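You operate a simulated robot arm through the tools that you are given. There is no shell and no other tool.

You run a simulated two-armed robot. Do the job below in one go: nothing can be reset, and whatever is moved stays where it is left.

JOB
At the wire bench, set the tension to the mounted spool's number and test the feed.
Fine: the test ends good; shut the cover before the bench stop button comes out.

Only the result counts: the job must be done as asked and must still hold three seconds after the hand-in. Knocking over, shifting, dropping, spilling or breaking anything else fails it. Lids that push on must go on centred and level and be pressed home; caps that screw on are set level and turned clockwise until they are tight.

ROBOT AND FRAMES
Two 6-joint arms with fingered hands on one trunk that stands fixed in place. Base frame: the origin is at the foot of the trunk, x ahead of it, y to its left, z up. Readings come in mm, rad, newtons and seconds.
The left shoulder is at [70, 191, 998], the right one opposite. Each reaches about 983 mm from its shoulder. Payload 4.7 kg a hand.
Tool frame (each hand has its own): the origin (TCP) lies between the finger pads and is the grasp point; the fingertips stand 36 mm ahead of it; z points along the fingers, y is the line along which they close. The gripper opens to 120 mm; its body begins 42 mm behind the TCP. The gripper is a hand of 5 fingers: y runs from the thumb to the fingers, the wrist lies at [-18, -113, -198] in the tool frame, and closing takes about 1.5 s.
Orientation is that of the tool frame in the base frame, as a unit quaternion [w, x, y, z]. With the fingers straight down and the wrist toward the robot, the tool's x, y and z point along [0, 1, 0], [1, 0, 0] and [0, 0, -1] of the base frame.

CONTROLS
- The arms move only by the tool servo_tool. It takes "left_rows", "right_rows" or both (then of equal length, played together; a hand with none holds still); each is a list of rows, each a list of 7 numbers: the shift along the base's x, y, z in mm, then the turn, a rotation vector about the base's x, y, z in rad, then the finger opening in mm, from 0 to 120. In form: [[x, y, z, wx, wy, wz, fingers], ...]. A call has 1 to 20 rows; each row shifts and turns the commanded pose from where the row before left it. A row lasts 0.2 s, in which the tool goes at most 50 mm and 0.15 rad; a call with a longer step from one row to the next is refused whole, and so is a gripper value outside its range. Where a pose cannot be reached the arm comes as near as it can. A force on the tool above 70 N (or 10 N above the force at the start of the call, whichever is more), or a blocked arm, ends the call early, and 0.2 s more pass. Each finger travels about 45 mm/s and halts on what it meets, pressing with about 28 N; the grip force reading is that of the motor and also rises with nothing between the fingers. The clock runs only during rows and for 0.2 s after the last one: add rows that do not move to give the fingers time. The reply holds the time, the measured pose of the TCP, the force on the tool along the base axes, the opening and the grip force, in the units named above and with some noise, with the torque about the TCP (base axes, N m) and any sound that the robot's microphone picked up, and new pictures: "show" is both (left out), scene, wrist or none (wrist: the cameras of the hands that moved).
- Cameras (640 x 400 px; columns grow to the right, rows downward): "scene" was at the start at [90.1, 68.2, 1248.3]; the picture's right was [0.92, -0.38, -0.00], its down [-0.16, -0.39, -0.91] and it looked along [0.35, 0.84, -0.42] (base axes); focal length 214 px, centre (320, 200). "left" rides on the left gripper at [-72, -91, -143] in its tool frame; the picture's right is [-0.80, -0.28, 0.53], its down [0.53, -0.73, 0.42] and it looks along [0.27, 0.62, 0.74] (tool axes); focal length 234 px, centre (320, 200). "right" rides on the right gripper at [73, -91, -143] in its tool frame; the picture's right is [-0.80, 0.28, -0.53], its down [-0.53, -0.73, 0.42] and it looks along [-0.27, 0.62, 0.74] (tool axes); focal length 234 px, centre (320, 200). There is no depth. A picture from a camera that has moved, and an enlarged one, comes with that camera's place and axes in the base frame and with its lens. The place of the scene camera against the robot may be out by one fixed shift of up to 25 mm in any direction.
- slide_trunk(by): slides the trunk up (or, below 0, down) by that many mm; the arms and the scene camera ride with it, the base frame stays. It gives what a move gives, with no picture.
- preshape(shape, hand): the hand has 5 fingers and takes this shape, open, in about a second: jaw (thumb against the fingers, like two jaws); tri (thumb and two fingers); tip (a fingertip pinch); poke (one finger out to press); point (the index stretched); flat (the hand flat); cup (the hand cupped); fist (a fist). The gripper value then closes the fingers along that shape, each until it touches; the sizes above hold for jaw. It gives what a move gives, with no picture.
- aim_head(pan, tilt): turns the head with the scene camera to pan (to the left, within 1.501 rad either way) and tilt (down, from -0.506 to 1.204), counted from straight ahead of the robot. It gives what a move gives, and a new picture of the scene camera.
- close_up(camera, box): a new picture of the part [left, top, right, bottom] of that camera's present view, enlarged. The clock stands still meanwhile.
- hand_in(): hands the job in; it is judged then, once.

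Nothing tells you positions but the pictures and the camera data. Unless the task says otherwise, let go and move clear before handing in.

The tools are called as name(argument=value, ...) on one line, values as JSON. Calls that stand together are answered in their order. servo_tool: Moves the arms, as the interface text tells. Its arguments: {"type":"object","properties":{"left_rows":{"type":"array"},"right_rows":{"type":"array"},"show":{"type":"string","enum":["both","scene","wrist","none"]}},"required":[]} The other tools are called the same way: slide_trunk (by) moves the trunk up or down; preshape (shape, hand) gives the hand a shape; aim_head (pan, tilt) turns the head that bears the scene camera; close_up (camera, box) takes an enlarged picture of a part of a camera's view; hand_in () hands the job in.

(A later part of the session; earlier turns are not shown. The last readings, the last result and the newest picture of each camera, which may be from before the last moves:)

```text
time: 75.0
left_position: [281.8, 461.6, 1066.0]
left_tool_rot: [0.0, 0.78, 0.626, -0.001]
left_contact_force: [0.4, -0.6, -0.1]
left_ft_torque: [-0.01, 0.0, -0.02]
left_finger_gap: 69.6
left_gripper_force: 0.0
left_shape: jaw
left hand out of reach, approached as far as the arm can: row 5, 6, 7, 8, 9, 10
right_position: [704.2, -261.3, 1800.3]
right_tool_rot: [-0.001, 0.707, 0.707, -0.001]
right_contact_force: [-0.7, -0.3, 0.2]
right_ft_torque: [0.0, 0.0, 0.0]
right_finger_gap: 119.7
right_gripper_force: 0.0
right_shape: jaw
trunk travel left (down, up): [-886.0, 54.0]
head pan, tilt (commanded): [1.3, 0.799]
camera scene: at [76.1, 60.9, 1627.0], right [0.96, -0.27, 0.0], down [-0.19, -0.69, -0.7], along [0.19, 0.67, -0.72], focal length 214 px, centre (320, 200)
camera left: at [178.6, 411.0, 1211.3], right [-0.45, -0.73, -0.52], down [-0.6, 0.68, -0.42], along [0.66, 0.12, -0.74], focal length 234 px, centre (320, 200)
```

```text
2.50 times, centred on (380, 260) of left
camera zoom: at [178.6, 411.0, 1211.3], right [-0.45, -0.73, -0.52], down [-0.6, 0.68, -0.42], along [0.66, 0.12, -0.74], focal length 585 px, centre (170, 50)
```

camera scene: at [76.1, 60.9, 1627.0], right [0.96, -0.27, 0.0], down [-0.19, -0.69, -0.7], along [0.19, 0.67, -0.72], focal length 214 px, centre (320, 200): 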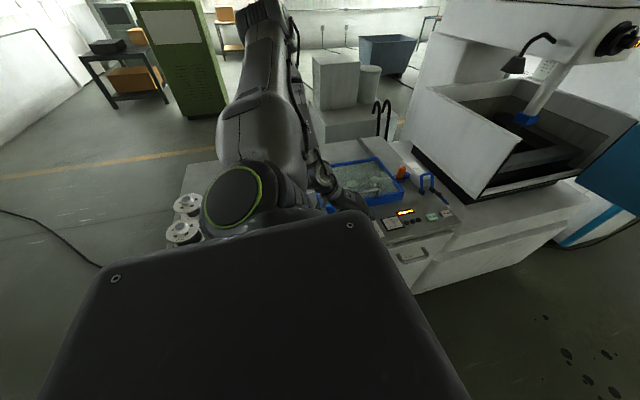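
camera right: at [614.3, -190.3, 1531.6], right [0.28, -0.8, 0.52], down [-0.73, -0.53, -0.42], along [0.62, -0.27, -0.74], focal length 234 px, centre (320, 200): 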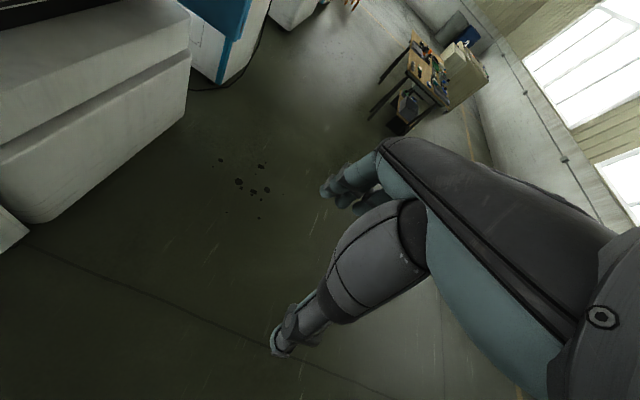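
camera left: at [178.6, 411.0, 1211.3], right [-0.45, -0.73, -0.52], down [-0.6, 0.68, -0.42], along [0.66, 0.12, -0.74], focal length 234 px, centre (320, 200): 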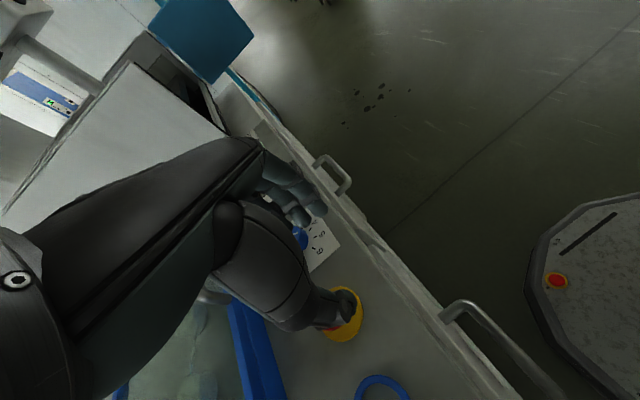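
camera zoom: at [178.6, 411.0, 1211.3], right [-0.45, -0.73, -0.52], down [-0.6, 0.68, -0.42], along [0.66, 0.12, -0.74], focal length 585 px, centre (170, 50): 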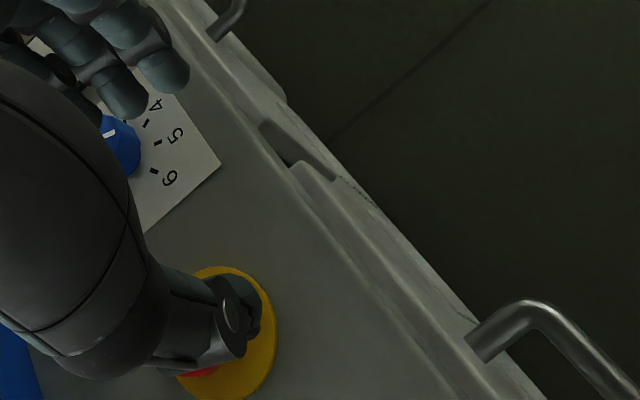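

The wrist seems to need the hand's yaw within about −84° to −25° of the arm's azimuth, so for the stop button a yaw near +25° is better. I'll rotate back and recentre.

servo_tool(left_rows=[[0, 0, 0, 0, 0, 0.13, 70], [0, 0, 0, 0, 0, 0.13, 70], [0, 0, 0, 0, 0, 0.13, 70], [0, 0, 0, 0, 0, 0.13, 70], [0, 0, 0, 0, 0, 0.13, 70], [0, 0, 0, 0, 0, 0, 70]], show="wrist")

close_up(camera="left", box=[280, 200, 480, 360])

```text
time: 76.4
left_position: [301.1, 525.4, 1074.3]
left_tool_rot: [0.001, 0.539, 0.842, -0.002]
left_contact_force: [0.4, 0.1, 0.4]
left_ft_torque: [0.02, -0.04, -0.01]
left_finger_gap: 69.6
left_gripper_force: 0.1
left_shape: jaw
left hand out of reach, approached as far as the arm can: row 1, 2, 3, 4, 5
right_position: [704.2, -261.7, 1799.1]
right_tool_rot: [-0.001, 0.707, 0.707, -0.001]
right_contact_force: [0.0, 0.0, -0.1]
right_ft_torque: [0.01, 0.02, 0.01]
right_finger_gap: 120.0
right_gripper_force: 0.0
right_shape: jaw
trunk travel left (down, up): [-886.0, 54.0]
head pan, tilt (commanded): [1.3, 0.799]
camera left: at [250.2, 422.5, 1218.7], right [0.08, -0.85, -0.52], down [-0.89, 0.17, -0.42], along [0.45, 0.5, -0.74], focal length 234 px, centre (320, 200)
```

left: 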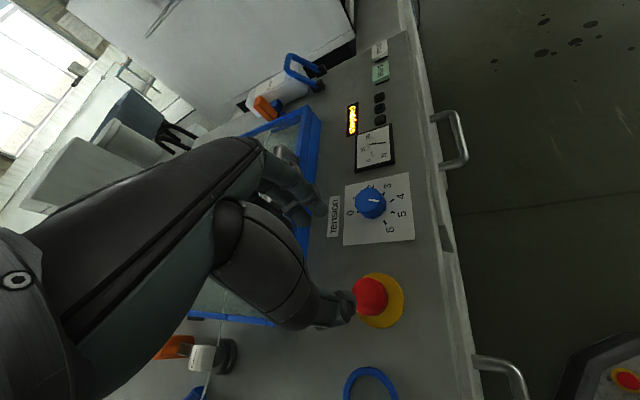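

```text
2.50 times, centred on (380, 280) of left
camera zoom: at [250.2, 422.5, 1218.7], right [0.08, -0.85, -0.52], down [-0.89, 0.17, -0.42], along [0.45, 0.5, -0.74], focal length 585 px, centre (170, 0)
```

zoom: 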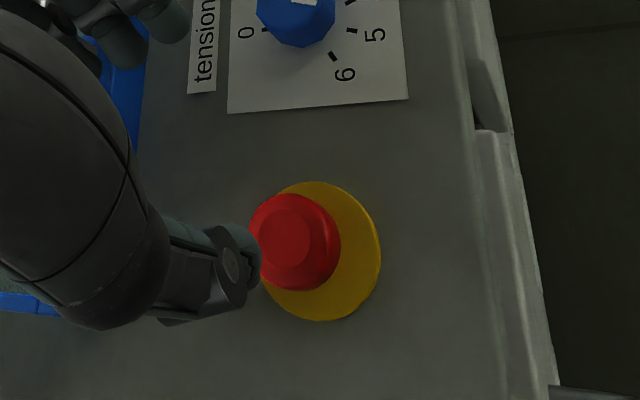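

The stop button centre is at about (275, 523), cap top near z≈965. I'll centre over it.

servo_tool(left_rows=[[-9, -1, 0, 0, 0, 0, 70], [-9, -1, 0, 0, 0, 0, 70], [-8, 0, 0, 0, 0, 0, 70], [0, 0, 0, 0, 0, 0, 70]], show="wrist")

close_up(camera="left", box=[260, 180, 460, 340])

```text
time: 77.4
left_position: [290.4, 530.8, 1069.6]
left_tool_rot: [0.001, 0.539, 0.842, -0.001]
left_contact_force: [1.2, 0.7, 0.0]
left_ft_torque: [-0.01, -0.02, 0.05]
left_finger_gap: 69.5
left_gripper_force: 0.0
left_shape: jaw
left hand out of reach, approached as far as the arm can: row 1, 2, 3
right_position: [705.1, -262.4, 1800.2]
right_tool_rot: [0.0, 0.707, 0.707, -0.001]
right_contact_force: [0.2, 0.5, -0.3]
right_ft_torque: [-0.02, -0.05, -0.02]
right_finger_gap: 119.8
right_gripper_force: 0.1
right_shape: jaw
trunk travel left (down, up): [-886.0, 54.0]
head pan, tilt (commanded): [1.3, 0.799]
camera left: at [238.8, 426.6, 1214.6], right [0.08, -0.85, -0.52], down [-0.89, 0.18, -0.42], along [0.45, 0.5, -0.74], focal length 234 px, centre (320, 200)
```

left: 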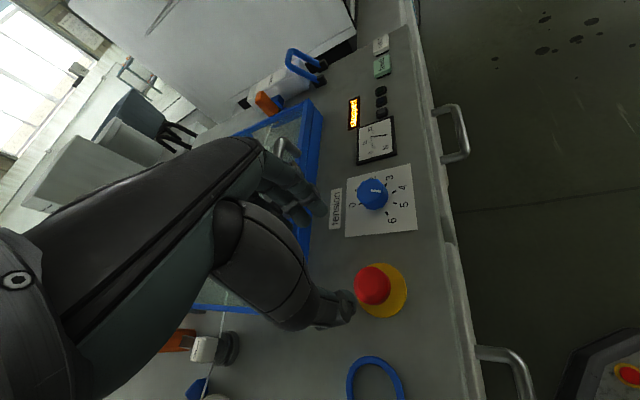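

```text
2.50 times, centred on (360, 260) of left
camera zoom: at [238.8, 426.6, 1214.6], right [0.08, -0.85, -0.52], down [-0.89, 0.18, -0.42], along [0.45, 0.5, -0.74], focal length 585 px, centre (220, 50)
```

zoom: 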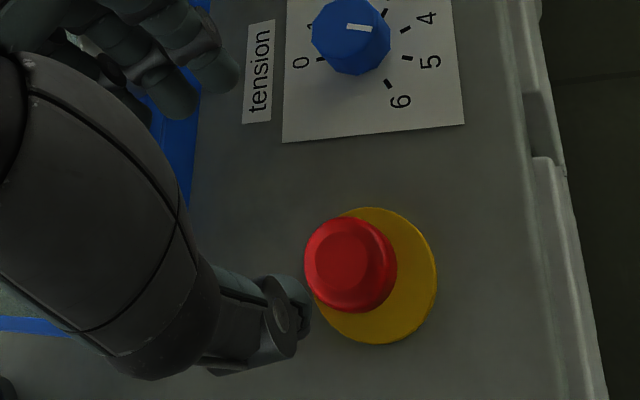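

Pointer check from this view again gives the "5" mark. For the stop button a yaw near 0° should be reachable, so I'll rotate and recentre.

servo_tool(left_rows=[[0, 0, 0, 0, 0, -0.1, 70], [0, 0, 0, 0, 0, -0.1, 70], [0, 0, 0, 0, 0, -0.1, 70], [0, 0, 0, 0, 0, -0.1, 70], [0, 0, 0, 0, 0, 0, 70]], show="none")

```text
time: 78.6
left_position: [296.6, 484.0, 1070.8]
left_tool_rot: [0.0, 0.696, 0.718, -0.001]
left_contact_force: [-0.5, -0.5, 0.6]
left_ft_torque: [-0.01, 0.03, 0.05]
left_finger_gap: 69.7
left_gripper_force: 0.1
left_shape: jaw
left hand out of reach, approached as far as the arm can: row 1, 2, 3, 4
right_position: [704.6, -263.0, 1797.8]
right_tool_rot: [0.0, 0.707, 0.708, -0.001]
right_contact_force: [0.3, 0.0, -1.7]
right_ft_torque: [0.01, 0.05, 0.01]
right_finger_gap: 119.6
right_gripper_force: 0.2
right_shape: jaw
trunk travel left (down, up): [-886.0, 54.0]
head pan, tilt (commanded): [1.3, 0.799]
```

servo_tool(left_rows=[[0, 6, 0, 0, 0, 0, 70], [0, 6, 0, 0, 0, 0, 70], [0, 6, 0, 0, 0, 0, 70], [0, 6, 0, 0, 0, 0, 70], [0, 6, 0, 0, 0, 0, 70], [0, 6, 0, 0, 0, 0, 70], [0, 0, 0, 0, 0, 0, 70]], show="wrist")

```text
time: 80.2
left_position: [295.7, 489.2, 1070.2]
left_tool_rot: [-0.001, 0.695, 0.719, -0.001]
left_contact_force: [-1.2, 0.4, 0.6]
left_ft_torque: [-0.02, 0.02, 0.02]
left_finger_gap: 69.5
left_gripper_force: 0.0
left_shape: jaw
left hand out of reach, approached as far as the arm can: row 2, 3, 4, 5, 6
right_position: [704.5, -262.3, 1799.1]
right_tool_rot: [0.0, 0.707, 0.707, -0.001]
right_contact_force: [-0.1, 0.0, -0.3]
right_ft_torque: [-0.02, -0.02, 0.01]
right_finger_gap: 119.5
right_gripper_force: 0.1
right_shape: jaw
trunk travel left (down, up): [-886.0, 54.0]
head pan, tilt (commanded): [1.3, 0.799]
camera left: at [209.6, 414.4, 1215.2], right [-0.25, -0.81, -0.52], down [-0.75, 0.51, -0.42], along [0.61, 0.29, -0.74], focal length 234 px, centre (320, 200)
```

left: 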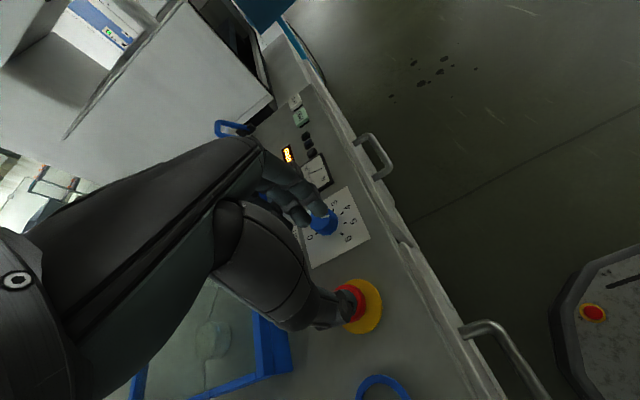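

The arm posture limits reach near the stop button. I'll look at the arm's current shape to pick a better approach.

aim_head(pan=1.3, tilt=0.35)

```text
time: 81.1
left_position: [297.1, 489.6, 1069.5]
left_tool_rot: [0.0, 0.695, 0.719, 0.0]
left_contact_force: [0.4, 0.0, 0.5]
left_ft_torque: [-0.01, 0.02, 0.02]
left_finger_gap: 70.0
left_gripper_force: 0.0
left_shape: jaw
right_position: [704.1, -262.0, 1798.4]
right_tool_rot: [0.0, 0.706, 0.708, -0.001]
right_contact_force: [-0.4, 0.0, 0.0]
right_ft_torque: [0.0, -0.03, 0.01]
right_finger_gap: 119.7
right_gripper_force: 0.0
right_shape: jaw
trunk travel left (down, up): [-886.0, 54.0]
head pan, tilt (commanded): [1.3, 0.351]
camera scene: at [79.9, 72.7, 1666.6], right [0.96, -0.27, 0.0], down [-0.09, -0.33, -0.94], along [0.25, 0.9, -0.34], focal length 214 px, centre (320, 200)
```

scene: 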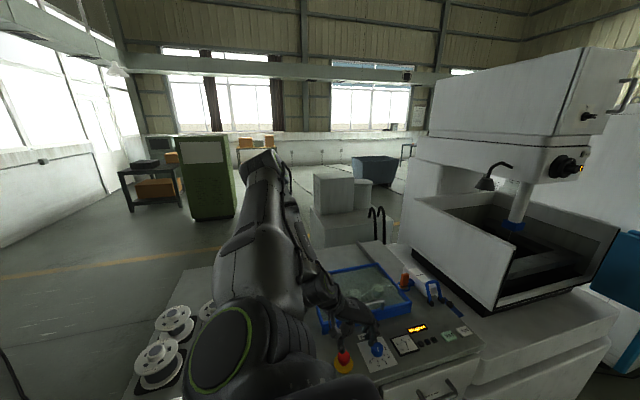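

The elbow is folded far out; a lower trunk with the hand relatively higher should suit this near spot better. I'll raise the hand and turn its yaw first, then lower the trunk in stages.

servo_tool(left_rows=[[0, 0, 25, 0, 0, 0.14, 70], [0, 0, 25, 0, 0, 0.14, 70], [0, 0, 25, 0, 0, 0.14, 70], [0, 0, 25, 0, 0, 0.14, 70], [0, 0, 25, 0, 0, 0.14, 70], [0, 0, 25, 0, 0, 0.14, 70], [0, 0, 0, 0, 0, 0, 70]], show="wrist")

```text
time: 82.7
left_position: [357.7, 544.0, 1129.5]
left_tool_rot: [-0.001, 0.341, 0.94, -0.001]
left_contact_force: [-0.2, 0.2, -0.7]
left_ft_torque: [-0.02, 0.0, -0.01]
left_finger_gap: 69.7
left_gripper_force: 0.1
left_shape: jaw
left hand out of reach, approached as far as the arm can: row 1, 2, 3, 4, 5, 6
right_position: [707.1, -262.4, 1797.9]
right_tool_rot: [-0.002, 0.707, 0.707, -0.001]
right_contact_force: [0.7, 0.3, 0.8]
right_ft_torque: [0.01, -0.01, 0.01]
right_finger_gap: 120.1
right_gripper_force: 0.1
right_shape: jaw
trunk travel left (down, up): [-886.0, 54.0]
head pan, tilt (commanded): [1.3, 0.351]
camera left: at [355.8, 428.9, 1275.6], right [0.44, -0.73, -0.53], down [-0.88, -0.22, -0.42], along [0.19, 0.65, -0.74], focal length 234 px, centre (320, 200)
```

left: 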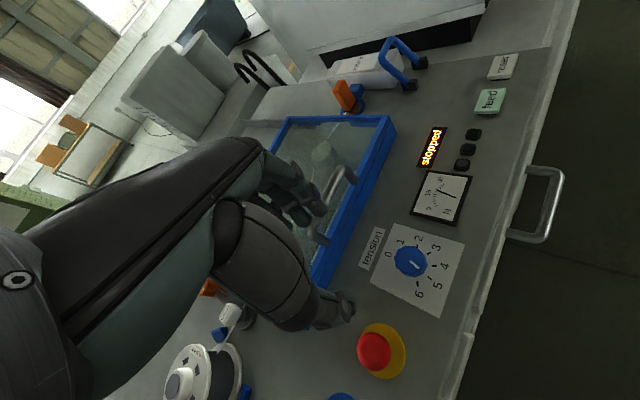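

servo_tool(left_rows=[[0, 12, 20, 0, 0, 0, 70], [0, 12, 20, 0, 0, 0, 70], [0, 12, 20, 0, 0, 0, 70], [0, 12, 20, 0, 0, 0, 70], [0, 12, 20, 0, 0, 0, 70], [0, 0, 20, 0, 0, 0, 70], [0, 0, 20, 0, 0, 0, 70], [0, 0, 0, 0, 0, 0, 70]], show="none")

```text
time: 84.5
left_position: [363.6, 549.0, 1149.6]
left_tool_rot: [-0.001, 0.342, 0.94, -0.002]
left_contact_force: [-0.1, -0.2, 0.2]
left_ft_torque: [-0.02, -0.01, -0.02]
left_finger_gap: 69.8
left_gripper_force: 0.1
left_shape: jaw
left hand out of reach, approached as far as the arm can: row 1, 2, 3, 4, 5, 6, 7
right_position: [703.4, -261.7, 1799.8]
right_tool_rot: [-0.001, 0.707, 0.707, -0.001]
right_contact_force: [0.2, 0.7, -0.2]
right_ft_torque: [0.01, -0.02, 0.02]
right_finger_gap: 119.6
right_gripper_force: 0.0
right_shape: jaw
trunk travel left (down, up): [-886.0, 54.0]
head pan, tilt (commanded): [1.3, 0.351]
```

A small hand tilt (about 10°) shifts the wrist outward enough to reach the stop button. I'll tilt and then move over it, staying high.

servo_tool(left_rows=[[0, 0, 0, -0.067, 0.056, 0, 70], [0, 0, 0, -0.067, 0.056, 0, 70], [-10, -3, -8, 0, 0, 0, 70], [-10, -3, -8, 0, 0, 0, 70], [-10, -3, -8, 0, 0, 0, 70], [-10, -3, -8, 0, 0, 0, 70], [-10, -3, -8, 0, 0, 0, 70], [-10, -3, -8, 0, 0, 0, 70], [-10, -3, -8, 0, 0, 0, 70], [-10, -3, -8, 0, 0, 0, 70], [0, 0, 0, 0, 0, 0, 70]], show="wrist")

```text
time: 86.9
left_position: [293.3, 522.7, 1070.5]
left_tool_rot: [-0.029, 0.341, 0.936, -0.084]
left_contact_force: [0.3, -0.4, -0.4]
left_ft_torque: [-0.02, -0.02, 0.01]
left_finger_gap: 69.8
left_gripper_force: 0.0
left_shape: jaw
left hand out of reach, approached as far as the arm can: row 1, 2, 6, 7, 8, 9, 10
right_position: [704.2, -261.6, 1798.6]
right_tool_rot: [0.0, 0.707, 0.707, -0.001]
right_contact_force: [-0.7, -0.5, 0.2]
right_ft_torque: [-0.05, -0.02, -0.02]
right_finger_gap: 120.1
right_gripper_force: 0.0
right_shape: jaw
trunk travel left (down, up): [-886.0, 54.0]
head pan, tilt (commanded): [1.3, 0.351]
camera left: at [309.4, 427.0, 1229.3], right [0.38, -0.8, -0.47], down [-0.92, -0.27, -0.29], along [0.11, 0.54, -0.84], focal length 234 px, centre (320, 200)
```

left: 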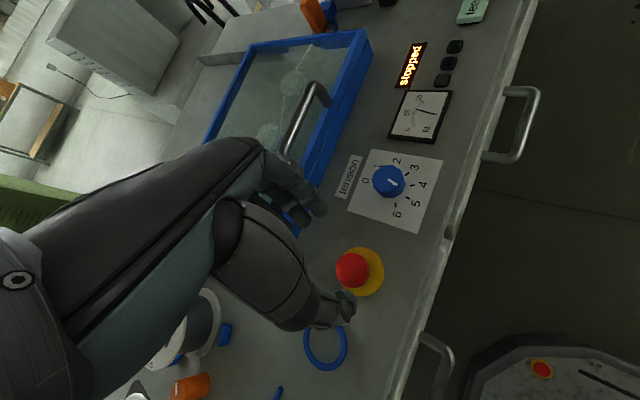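

servo_tool(left_rows=[[0, 0, 0, -0.04, 0.034, 0, 70], [-5, 1, 0, 0, 0, 0, 70], [-5, 1, 0, 0, 0, 0, 70], [-5, 1, 0, 0, 0, 0, 70], [0, 0, 0, 0, 0, 0, 70]], show="wrist")

close_up(camera="left", box=[260, 180, 460, 340])

```text
time: 88.1
left_position: [280.1, 524.6, 1071.4]
left_tool_rot: [-0.039, 0.34, 0.934, -0.108]
left_contact_force: [0.1, -1.0, -0.4]
left_ft_torque: [-0.01, 0.03, -0.03]
left_finger_gap: 69.6
left_gripper_force: 0.0
left_shape: jaw
right_position: [703.8, -262.5, 1798.9]
right_tool_rot: [0.0, 0.707, 0.707, 0.0]
right_contact_force: [0.0, 0.3, -0.1]
right_ft_torque: [-0.04, 0.02, -0.05]
right_finger_gap: 119.7
right_gripper_force: 0.0
right_shape: jaw
trunk travel left (down, up): [-886.0, 54.0]
head pan, tilt (commanded): [1.3, 0.351]
camera left: at [300.4, 435.6, 1232.6], right [0.36, -0.82, -0.45], down [-0.93, -0.28, -0.25], along [0.08, 0.51, -0.86], focal length 234 px, centre (320, 200)
```

left: 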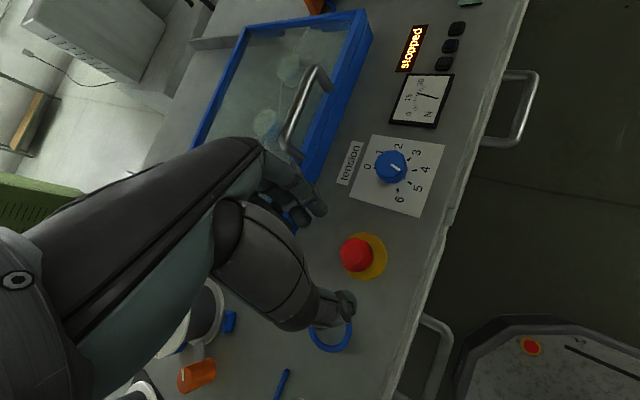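

```text
2.50 times, centred on (360, 260) of left
camera zoom: at [300.4, 435.6, 1232.6], right [0.36, -0.82, -0.45], down [-0.93, -0.28, -0.25], along [0.08, 0.51, -0.86], focal length 585 px, centre (220, 50)
```

zoom: 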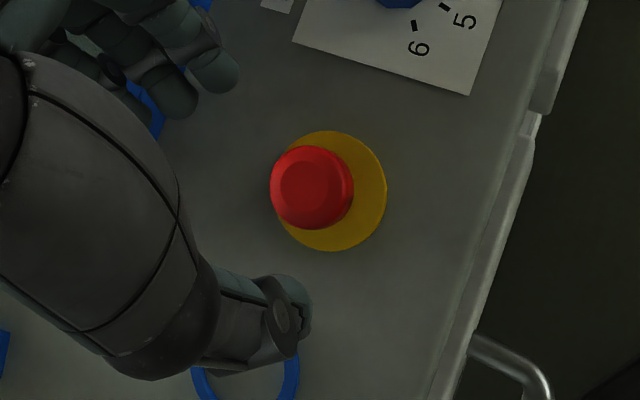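

Now reachable without complaint. I'll test the clockwise turn range here in free air.

servo_tool(left_rows=[[0, 0, 0, 0, 0, -0.14, 70], [0, 0, 0, 0, 0, -0.14, 70], [0, 0, 0, 0, 0, -0.14, 70], [0, 0, 0, 0, 0, -0.14, 70], [0, 0, 0, 0, 0, -0.14, 70], [0, 0, 0, 0, 0, -0.14, 70], [0, 0, 0, 0, 0, 0, 70]], show="none")

```text
time: 89.7
left_position: [273.3, 491.0, 1054.5]
left_tool_rot: [-0.08, 0.689, 0.716, -0.083]
left_contact_force: [0.6, 0.4, -0.8]
left_ft_torque: [0.0, -0.01, 0.01]
left_finger_gap: 69.7
left_gripper_force: 0.0
left_shape: jaw
left hand out of reach, approached as far as the arm can: row 2, 4, 6
right_position: [705.6, -262.4, 1798.4]
right_tool_rot: [-0.001, 0.708, 0.706, 0.0]
right_contact_force: [-0.9, 0.5, 0.0]
right_ft_torque: [0.0, -0.02, 0.0]
right_finger_gap: 119.9
right_gripper_force: 0.1
right_shape: jaw
trunk travel left (down, up): [-886.0, 54.0]
head pan, tilt (commanded): [1.3, 0.351]
```

servo_tool(left_rows=[[0, 5, 3, 0, 0, 0.14, 70], [0, 5, 3, 0, 0, 0.14, 70], [0, 5, 3, 0, 0, 0.14, 70], [0, 5, 3, 0, 0, 0.14, 70], [0, 5, 3, 0, 0, 0.14, 70], [0, 5, 3, 0, 0, 0.14, 70], [0, 0, 0, 0, 0, 0, 70]], show="none")

```text
time: 91.3
left_position: [274.9, 525.4, 1068.2]
left_tool_rot: [-0.038, 0.34, 0.934, -0.108]
left_contact_force: [0.2, -0.4, 0.1]
left_ft_torque: [0.0, 0.0, 0.01]
left_finger_gap: 70.0
left_gripper_force: 0.0
left_shape: jaw
left hand out of reach, approached as far as the arm can: row 5
right_position: [701.9, -261.5, 1799.2]
right_tool_rot: [-0.001, 0.707, 0.707, 0.0]
right_contact_force: [1.4, -0.5, -0.5]
right_ft_torque: [-0.01, 0.0, 0.01]
right_finger_gap: 119.9
right_gripper_force: 0.1
right_shape: jaw
trunk travel left (down, up): [-886.0, 54.0]
head pan, tilt (commanded): [1.3, 0.351]
```

Back over the button at yaw 50°. Now I test the range toward higher yaw.

servo_tool(left_rows=[[0, 0, 0, 0, 0, 0.14, 70], [0, 0, 0, 0, 0, 0.14, 70], [0, 0, 0, 0, 0, 0.14, 70], [0, 0, 0, 0, 0, 0.14, 70], [0, 0, 0, 0, 0, 0.14, 70], [0, 0, 0, 0, 0, 0, 70]], show="wrist")

```text
time: 92.7
left_position: [213.8, 579.8, 1043.0]
left_tool_rot: [0.0, 0.0, 0.993, -0.115]
left_contact_force: [0.5, -0.3, 0.0]
left_ft_torque: [0.01, -0.03, 0.03]
left_finger_gap: 70.0
left_gripper_force: 0.1
left_shape: jaw
left hand out of reach, approached as far as the arm can: row 3, 4, 5
right_position: [705.1, -263.3, 1798.1]
right_tool_rot: [0.0, 0.706, 0.708, 0.0]
right_contact_force: [-0.3, 0.7, 0.9]
right_ft_torque: [-0.01, 0.05, 0.02]
right_finger_gap: 119.6
right_gripper_force: 0.0
right_shape: jaw
trunk travel left (down, up): [-886.0, 54.0]
head pan, tilt (commanded): [1.3, 0.351]
camera left: at [287.9, 524.4, 1204.8], right [0.8, -0.39, -0.45], down [-0.53, -0.81, -0.24], along [-0.27, 0.44, -0.86], focal length 234 px, centre (320, 200)
```

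left: 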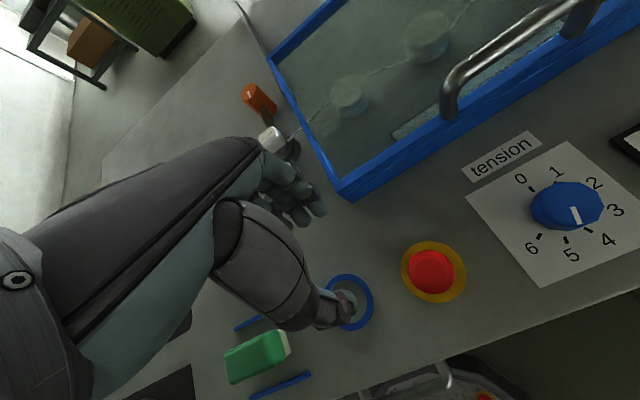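

The hand drifted here, so I'll be careful. The view of the stop button is good; let me zoom on it and the knob.

close_up(camera="left", box=[390, 230, 480, 310])

close_up(camera="left", box=[500, 160, 640, 280])

close_up(camera="left", box=[200, 60, 400, 240])

```text
5.00 times, centred on (435, 270) of left
camera zoom: at [287.9, 524.4, 1204.8], right [0.8, -0.39, -0.45], down [-0.53, -0.81, -0.24], along [-0.27, 0.44, -0.86], focal length 1171 px, centre (-255, -150)
```

zoom: 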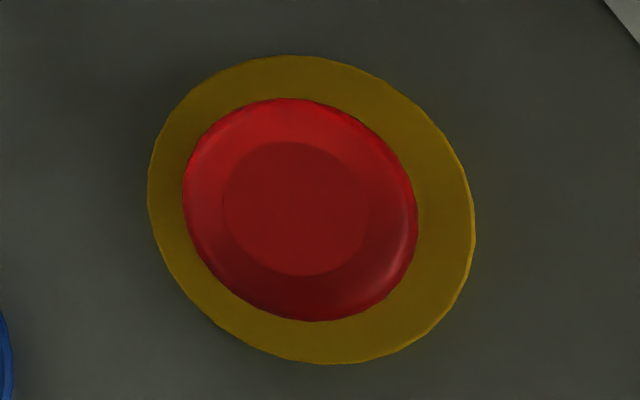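

```text
3.33 times, centred on (570, 220) of left
camera zoom: at [287.9, 524.4, 1204.8], right [0.8, -0.39, -0.45], down [-0.53, -0.81, -0.24], along [-0.27, 0.44, -0.86], focal length 781 px, centre (-513, 133)
```

zoom: 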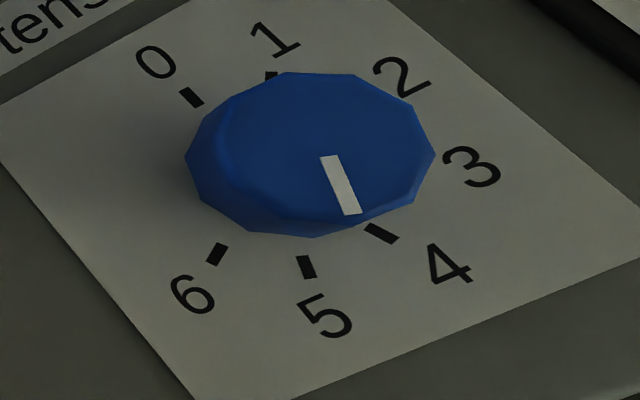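

```text
2.22 times, centred on (300, 150) of left
camera zoom: at [287.9, 524.4, 1204.8], right [0.8, -0.39, -0.45], down [-0.53, -0.81, -0.24], along [-0.27, 0.44, -0.86], focal length 520 px, centre (364, 311)
```

zoom: 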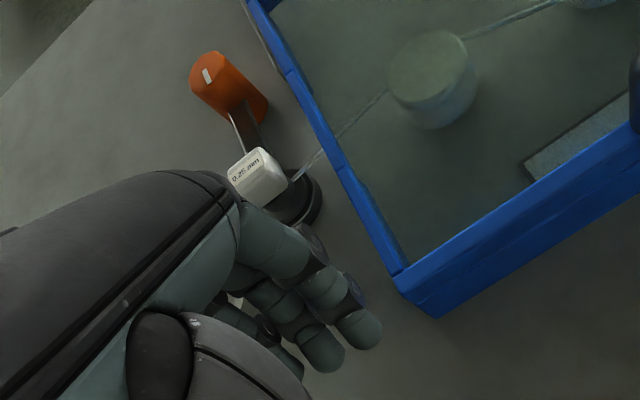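

The stop button is a plain mushroom with a 42 mm cap. The knob pointer lines up with the 5 tick here too. I'll return over the button at yaw ≈50°, rising first.

servo_tool(left_rows=[[6, -5, 10, 0, 0, -0.14, 70], [13, -11, 8, 0, 0, -0.14, 70], [13, -11, 6, 0, 0, -0.14, 70], [13, -11, 3, 0, 0, -0.14, 70], [13, -11, 0, 0, 0, -0.1, 70], [5, -5, 0, 0, 0, 0, 70], [0, 0, 0, 0, 0, 0, 70]], show="wrist")

```text
time: 94.3
left_position: [277.1, 525.0, 1065.7]
left_tool_rot: [-0.036, 0.321, 0.94, -0.109]
left_contact_force: [-0.1, 0.5, -0.4]
left_ft_torque: [0.03, -0.01, 0.01]
left_finger_gap: 69.8
left_gripper_force: 0.0
left_shape: jaw
left hand out of reach, approached as far as the arm can: row 1
right_position: [703.2, -262.1, 1799.2]
right_tool_rot: [-0.001, 0.708, 0.707, -0.001]
right_contact_force: [-0.4, 0.1, -0.1]
right_ft_torque: [0.01, 0.01, -0.02]
right_finger_gap: 119.9
right_gripper_force: 0.1
right_shape: jaw
trunk travel left (down, up): [-886.0, 54.0]
head pan, tilt (commanded): [1.3, 0.351]
camera left: at [301.0, 435.1, 1228.3], right [0.4, -0.8, -0.45], down [-0.92, -0.32, -0.25], along [0.06, 0.51, -0.86], focal length 234 px, centre (320, 200)
```

left: 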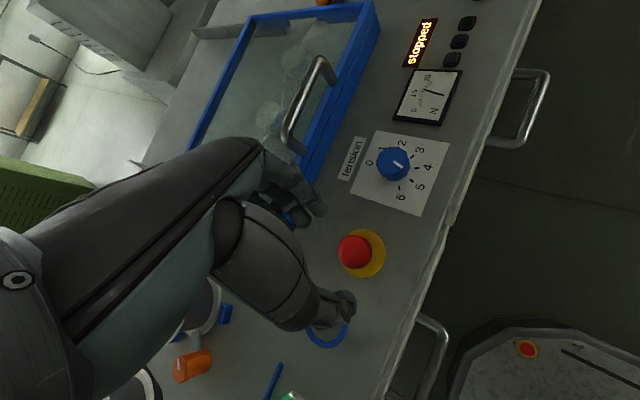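

close_up(camera="left", box=[345, 120, 455, 220])

close_up(camera="left", box=[300, 200, 420, 300])

```text
4.00 times, centred on (400, 170) of left
camera zoom: at [301.0, 435.1, 1228.3], right [0.4, -0.8, -0.45], down [-0.92, -0.32, -0.25], along [0.06, 0.51, -0.86], focal length 937 px, centre (0, 320)
```

zoom: 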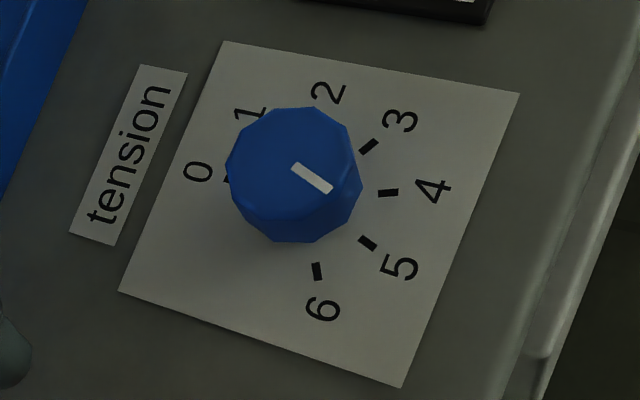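

```text
4.00 times, centred on (360, 250) of left
camera zoom: at [301.0, 435.1, 1228.3], right [0.4, -0.8, -0.45], down [-0.92, -0.32, -0.25], along [0.06, 0.51, -0.86], focal length 937 px, centre (160, 0)
```

zoom: 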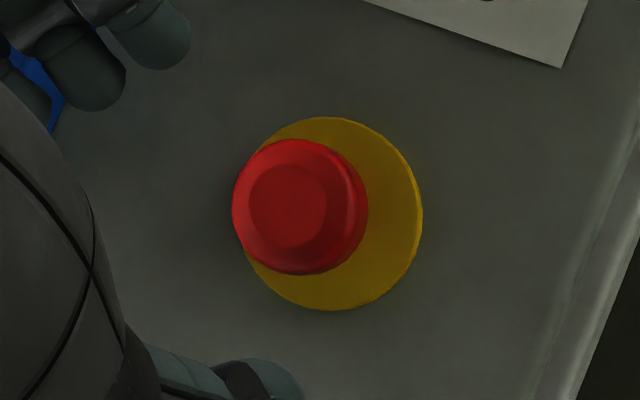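

The dial is exactly on 5. I'll lower over the stop button via the trunk, in two steps.

slide_trunk(by=-60)

close_up(camera="left", box=[250, 180, 430, 340])

```text
time: 95.3
left_position: [278.0, 522.2, 1005.9]
left_tool_rot: [-0.037, 0.321, 0.94, -0.108]
left_contact_force: [0.1, 0.6, 0.6]
left_ft_torque: [-0.02, 0.0, -0.01]
left_finger_gap: 69.8
left_gripper_force: 0.1
left_shape: jaw
right_position: [705.3, -261.4, 1739.0]
right_tool_rot: [-0.001, 0.707, 0.707, 0.0]
right_contact_force: [0.7, -0.5, 0.2]
right_ft_torque: [0.0, 0.0, 0.02]
right_finger_gap: 119.6
right_gripper_force: 0.1
right_shape: jaw
trunk travel left (down, up): [-826.0, 114.0]
head pan, tilt (commanded): [1.3, 0.351]
```

```text
2.50 times, centred on (340, 260) of left
camera zoom: at [301.3, 434.6, 1168.4], right [0.4, -0.8, -0.45], down [-0.92, -0.32, -0.25], along [0.06, 0.51, -0.86], focal length 585 px, centre (270, 50)
```

zoom: 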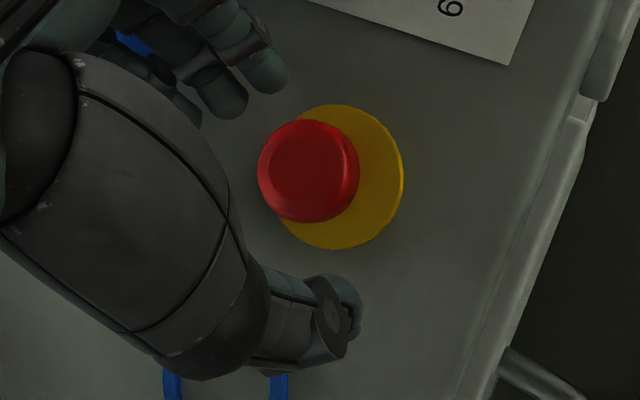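

slide_trunk(by=-32)

close_up(camera="left", box=[250, 180, 430, 340])

```text
time: 96.1
left_position: [276.0, 523.4, 974.7]
left_tool_rot: [-0.038, 0.321, 0.94, -0.108]
left_contact_force: [0.6, 0.5, -0.8]
left_ft_torque: [0.01, 0.02, 0.04]
left_finger_gap: 69.5
left_gripper_force: 0.0
left_shape: jaw
right_position: [703.7, -262.1, 1706.8]
right_tool_rot: [0.0, 0.707, 0.707, 0.0]
right_contact_force: [0.2, 0.2, 0.7]
right_ft_torque: [0.01, -0.01, 0.02]
right_finger_gap: 119.7
right_gripper_force: 0.0
right_shape: jaw
trunk travel left (down, up): [-794.0, 146.0]
head pan, tilt (commanded): [1.3, 0.351]
```

```text
2.50 times, centred on (340, 260) of left
camera zoom: at [301.2, 434.7, 1136.4], right [0.4, -0.8, -0.45], down [-0.92, -0.32, -0.25], along [0.06, 0.51, -0.86], focal length 585 px, centre (270, 50)
```

zoom: 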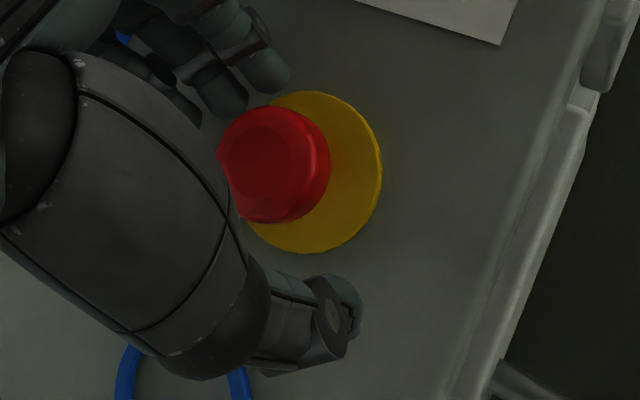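

The cap is centred between fingers and thumb. I'll close on it.

servo_tool(left_rows=[[0, 0, 0, 0, 0, 0, 50], [0, 0, 0, 0, 0, 0, 35], [0, 0, 0, 0, 0, 0, 20], [0, 0, 0, 0, 0, 0, 20], [0, 0, 0, 0, 0, 0, 20], [0, 0, 0, 0, 0, 0, 20]], show="wrist")

close_up(camera="left", box=[250, 180, 430, 340])

```text
time: 97.5
left_position: [277.3, 522.9, 973.4]
left_tool_rot: [-0.037, 0.321, 0.94, -0.109]
left_contact_force: [1.7, 1.1, -4.7]
left_ft_torque: [-0.06, 0.02, 0.02]
left_finger_gap: 29.3
left_gripper_force: 28.2
left_shape: jaw
right_position: [705.5, -261.5, 1707.2]
right_tool_rot: [0.0, 0.706, 0.708, -0.001]
right_contact_force: [0.9, 0.0, -0.4]
right_ft_torque: [-0.02, -0.02, 0.01]
right_finger_gap: 119.9
right_gripper_force: 0.0
right_shape: jaw
trunk travel left (down, up): [-794.0, 146.0]
head pan, tilt (commanded): [1.3, 0.351]
camera left: at [301.7, 435.3, 1135.9], right [0.4, -0.8, -0.45], down [-0.92, -0.32, -0.25], along [0.06, 0.51, -0.86], focal length 234 px, centre (320, 200)
```

left: 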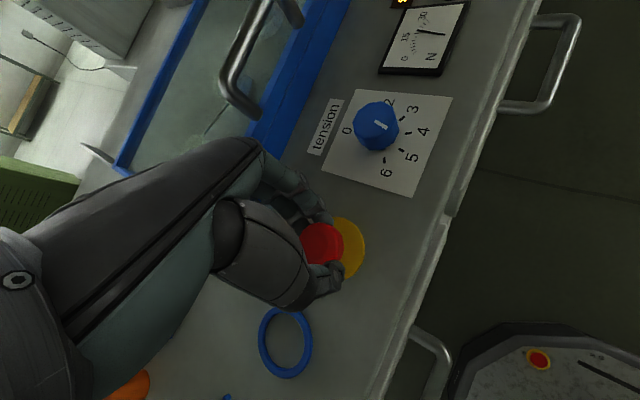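

```text
2.50 times, centred on (340, 260) of left
camera zoom: at [301.7, 435.3, 1135.9], right [0.4, -0.8, -0.45], down [-0.92, -0.32, -0.25], along [0.06, 0.51, -0.86], focal length 585 px, centre (270, 50)
```

zoom: 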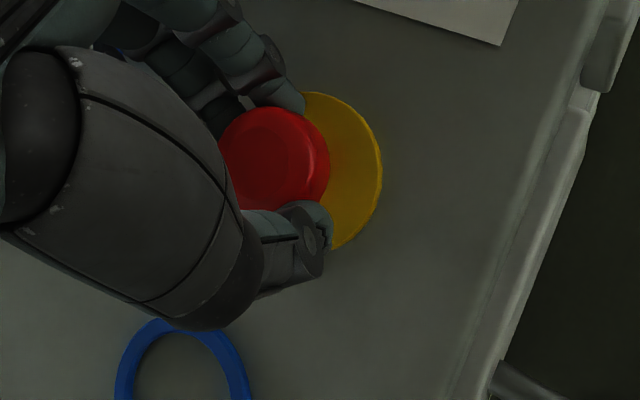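

Gripped. I'll try a gentle upward pull first, watching forces and the display.

servo_tool(left_rows=[[0, 0, 2, 0, 0, 0, 15], [0, 0, 2, 0, 0, 0, 15], [0, 0, 2, 0, 0, 0, 15], [0, 0, 2, 0, 0, 0, 15], [0, 0, 2, 0, 0, 0, 15], [0, 0, 0, 0, 0, 0, 15]], show="wrist")

close_up(camera="left", box=[250, 180, 430, 340])

```text
time: 98.9
left_position: [277.8, 526.4, 980.3]
left_tool_rot: [-0.037, 0.321, 0.94, -0.11]
left_contact_force: [-4.3, -7.6, -1.2]
left_ft_torque: [-0.37, 0.27, 0.05]
left_finger_gap: 29.3
left_gripper_force: 28.0
left_shape: jaw
left hand out of reach, approached as far as the arm can: row 3, 5
right_position: [703.7, -263.2, 1706.4]
right_tool_rot: [-0.001, 0.707, 0.707, 0.0]
right_contact_force: [0.3, 0.5, 0.0]
right_ft_torque: [-0.01, 0.01, -0.02]
right_finger_gap: 119.9
right_gripper_force: 0.0
right_shape: jaw
trunk travel left (down, up): [-794.0, 146.0]
head pan, tilt (commanded): [1.3, 0.351]
camera left: at [303.1, 436.7, 1142.5], right [0.4, -0.8, -0.45], down [-0.92, -0.32, -0.25], along [0.06, 0.51, -0.86], focal length 234 px, centre (320, 200)
```

left: 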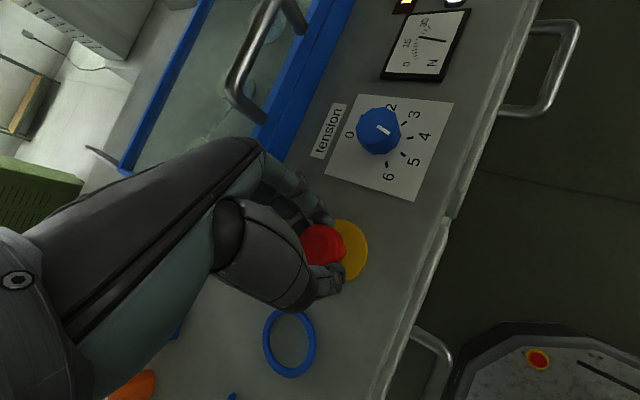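

```text
2.50 times, centred on (340, 260) of left
camera zoom: at [303.1, 436.7, 1142.5], right [0.4, -0.8, -0.45], down [-0.92, -0.32, -0.25], along [0.06, 0.51, -0.86], focal length 585 px, centre (270, 50)
```

zoom: 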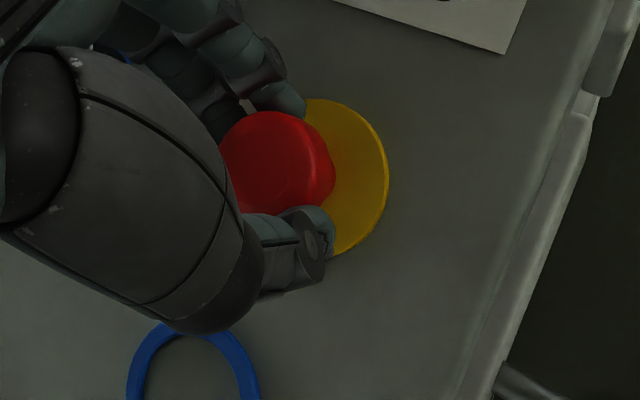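

The cap rose with the hand and a white lamp now appears lit, so the button seems to have come out by pulling. I'll open the fingers and check.

servo_tool(left_rows=[[0, 0, 0, 0, 0, 0, 45], [0, 0, 0, 0, 0, 0, 70], [0, 0, 0, 0, 0, 0, 70], [0, 0, 0, 0, 0, 0, 70], [0, 0, 0, 0, 0, 0, 70]], show="none")

slide_trunk(by=100)

close_up(camera="left", box=[240, 0, 560, 320])

aim_head(pan=1.1, tilt=0.75)

```text
time: 100.1
left_position: [279.4, 526.9, 980.6]
left_tool_rot: [-0.037, 0.321, 0.94, -0.109]
left_contact_force: [-0.2, -0.3, 0.4]
left_ft_torque: [0.0, 0.0, 0.0]
left_finger_gap: 69.7
left_gripper_force: 0.0
left_shape: jaw
right_position: [703.6, -261.6, 1706.9]
right_tool_rot: [-0.001, 0.707, 0.707, -0.001]
right_contact_force: [-0.3, -0.2, -0.2]
right_ft_torque: [0.01, 0.01, -0.01]
right_finger_gap: 119.7
right_gripper_force: 0.1
right_shape: jaw
trunk travel left (down, up): [-794.0, 146.0]
head pan, tilt (commanded): [1.3, 0.351]
```

```text
time: 101.4
left_position: [279.2, 526.0, 1079.5]
left_tool_rot: [-0.037, 0.321, 0.94, -0.109]
left_contact_force: [0.4, -0.3, -0.3]
left_ft_torque: [0.0, -0.04, -0.03]
left_finger_gap: 69.2
left_gripper_force: 0.0
left_shape: jaw
right_position: [703.1, -263.2, 1807.0]
right_tool_rot: [-0.001, 0.707, 0.707, -0.001]
right_contact_force: [-0.1, 1.0, 0.2]
right_ft_torque: [0.0, 0.01, -0.01]
right_finger_gap: 119.6
right_gripper_force: 0.1
right_shape: jaw
trunk travel left (down, up): [-894.0, 46.0]
head pan, tilt (commanded): [1.3, 0.351]
```

```text
1.25 times, centred on (400, 160) of left
camera zoom: at [304.2, 437.7, 1241.9], right [0.4, -0.8, -0.45], down [-0.92, -0.32, -0.25], along [0.06, 0.51, -0.86], focal length 293 px, centre (220, 250)
```

zoom: 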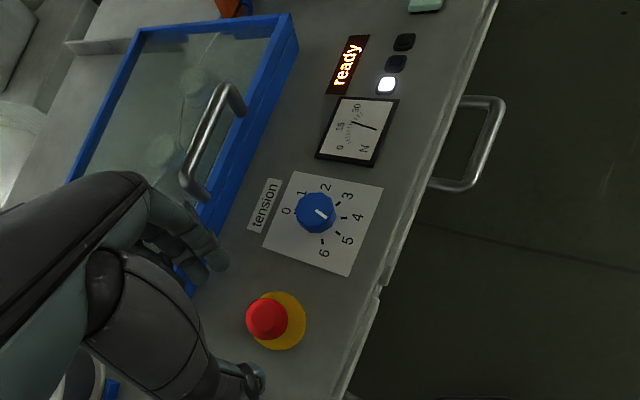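

```text
time: 102.3
left_position: [279.5, 526.3, 1080.2]
left_tool_rot: [-0.037, 0.322, 0.94, -0.109]
left_contact_force: [0.3, 0.5, 0.5]
left_ft_torque: [-0.02, -0.02, 0.0]
left_finger_gap: 69.5
left_gripper_force: 0.0
left_shape: jaw
right_position: [705.5, -262.4, 1806.9]
right_tool_rot: [-0.001, 0.707, 0.707, 0.0]
right_contact_force: [0.2, 0.4, 0.4]
right_ft_torque: [0.0, 0.0, -0.01]
right_finger_gap: 119.7
right_gripper_force: 0.0
right_shape: jaw
trunk travel left (down, up): [-894.0, 46.0]
head pan, tilt (commanded): [1.1, 0.75]
camera scene: at [92.9, 56.8, 1639.1], right [0.89, -0.45, 0.0], down [-0.31, -0.61, -0.73], along [0.33, 0.65, -0.68], focal length 214 px, centre (320, 200)
```

scene: 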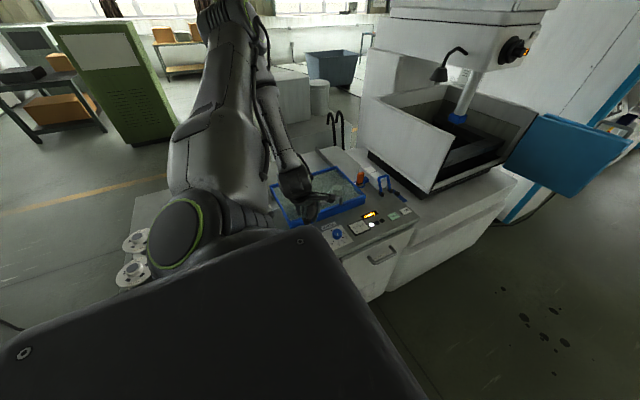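

The display now reads "ready" with the white lamp lit, and the cover was shut before that. Next is the feed button at about (680, 505). I'll move the left hand across at a safe height, removing the tilt on the way.

servo_tool(left_rows=[[15, 0, 2, 0, 0, -0.066, 40], [15, 0, 2, 0, 0, -0.066, 20], [15, 0, 2, 0, 0, -0.066, 0], [15, 0, 2, 0, 0, -0.066, 0], [15, 0, 2, 0, 0, -0.066, 0], [15, 0, 2, 0, 0, -0.066, 0], [15, 0, 2, 0, 0, -0.066, 0], [15, 0, 2, 0, 0, -0.066, 0], [0, 0, 0, 0.044, -0.109, 0, 0], [0, 0, 0, 0.044, -0.109, 0, 0], [0, 0, 0, 0, 0, 0, 0]], show="wrist")

```text
time: 104.7
left_position: [401.7, 526.5, 1096.6]
left_tool_rot: [0.001, 0.559, 0.829, 0.001]
left_contact_force: [0.7, 0.4, 0.9]
left_ft_torque: [0.01, 0.05, -0.03]
left_finger_gap: 0.2
left_gripper_force: 27.9
left_shape: jaw
right_position: [705.9, -262.8, 1806.5]
right_tool_rot: [-0.001, 0.707, 0.707, -0.002]
right_contact_force: [0.1, 0.4, -0.1]
right_ft_torque: [0.05, 0.02, 0.02]
right_finger_gap: 119.8
right_gripper_force: 0.1
right_shape: jaw
trunk travel left (down, up): [-894.0, 46.0]
head pan, tilt (commanded): [1.1, 0.75]
camera left: at [344.6, 425.2, 1240.3], right [0.05, -0.85, -0.53], down [-0.88, 0.22, -0.43], along [0.48, 0.48, -0.73], focal length 234 px, centre (320, 200)
```

left: 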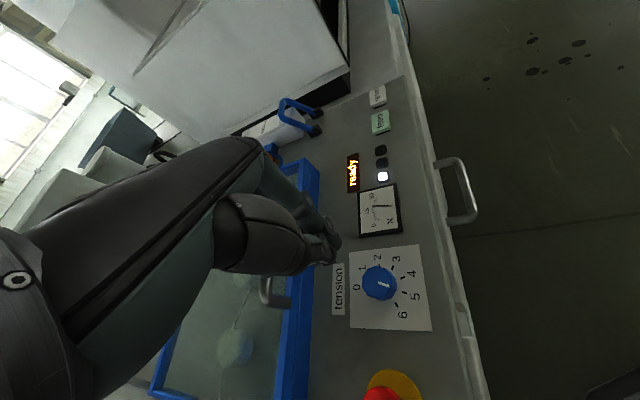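

servo_tool(left_rows=[[20, -1.5, 0, 0, 0, -0.04, 0], [20, -1.5, 0, 0, 0, -0.04, 0], [20, -1.5, 0, 0, 0, -0.04, 0], [20, -1.5, 0, 0, 0, -0.04, 0], [20, -1.5, 0, 0, 0, -0.04, 0], [20, -1.5, 0, 0, 0, -0.04, 0], [20, -1.5, 0, 0, 0, -0.04, 0], [0, 0, 0, 0, 0, 0, 0]], show="wrist")

```text
time: 106.5
left_position: [511.7, 541.7, 1122.8]
left_tool_rot: [0.001, 0.669, 0.743, 0.0]
left_contact_force: [-0.1, -0.6, 0.1]
left_ft_torque: [-0.01, -0.01, 0.0]
left_finger_gap: 0.0
left_gripper_force: 28.4
left_shape: jaw
left hand out of reach, approached as far as the arm can: row 3, 4, 5, 6, 7
right_position: [704.6, -262.1, 1807.2]
right_tool_rot: [-0.001, 0.707, 0.707, -0.001]
right_contact_force: [0.3, -0.5, 1.0]
right_ft_torque: [0.0, -0.03, 0.01]
right_finger_gap: 119.9
right_gripper_force: 0.0
right_shape: jaw
trunk travel left (down, up): [-894.0, 46.0]
head pan, tilt (commanded): [1.1, 0.75]
camera left: at [429.7, 460.1, 1267.9], right [-0.19, -0.83, -0.53], down [-0.78, 0.45, -0.43], along [0.59, 0.33, -0.74], focal length 234 px, centre (320, 200)
```

left: 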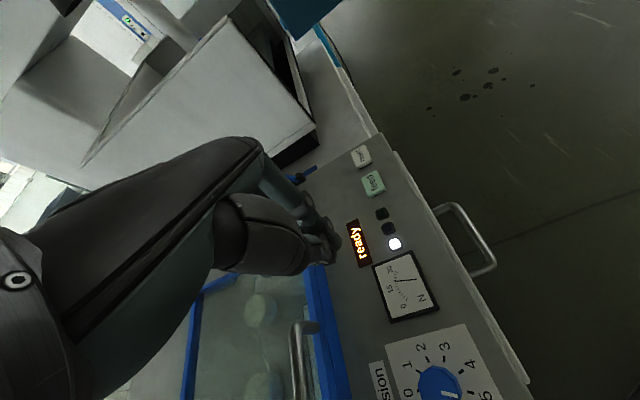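

The straight-down hand can't reach further; tilting the fingers forward (outward) will keep the wrist in its comfortable zone. I'll raise and tilt the hand about 30°.

servo_tool(left_rows=[[0, 0, 20, 0.0137, -0.129, 0, 0], [0, 0, 20, 0.0137, -0.129, 0, 0], [0, 0, 20, 0.0137, -0.129, 0, 0], [0, 0, 20, 0.0137, -0.129, 0, 0], [0, 0, 20, 0, 0, 0, 0], [0, 0, 0, 0, 0, 0, 0]], show="wrist")

```text
time: 107.9
left_position: [508.6, 542.8, 1222.5]
left_tool_rot: [0.174, 0.646, 0.718, 0.192]
left_contact_force: [0.2, -1.5, 0.7]
left_ft_torque: [0.04, -0.02, -0.02]
left_finger_gap: 0.0
left_gripper_force: 27.7
left_shape: jaw
right_position: [703.4, -260.3, 1807.2]
right_tool_rot: [0.0, 0.707, 0.707, 0.0]
right_contact_force: [-0.6, 1.0, 0.0]
right_ft_torque: [0.0, 0.02, 0.01]
right_finger_gap: 119.7
right_gripper_force: 0.1
right_shape: jaw
trunk travel left (down, up): [-894.0, 46.0]
head pan, tilt (commanded): [1.1, 0.75]
camera left: at [368.1, 454.7, 1302.5], right [0.1, -0.8, -0.59], down [-0.48, 0.48, -0.73], along [0.87, 0.36, -0.33], focal length 234 px, centre (320, 200)
```

left: 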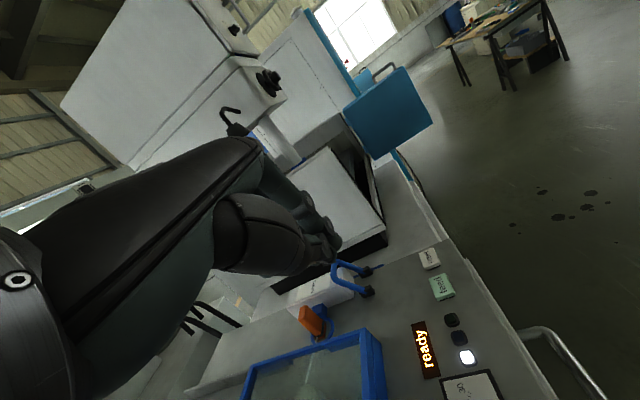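

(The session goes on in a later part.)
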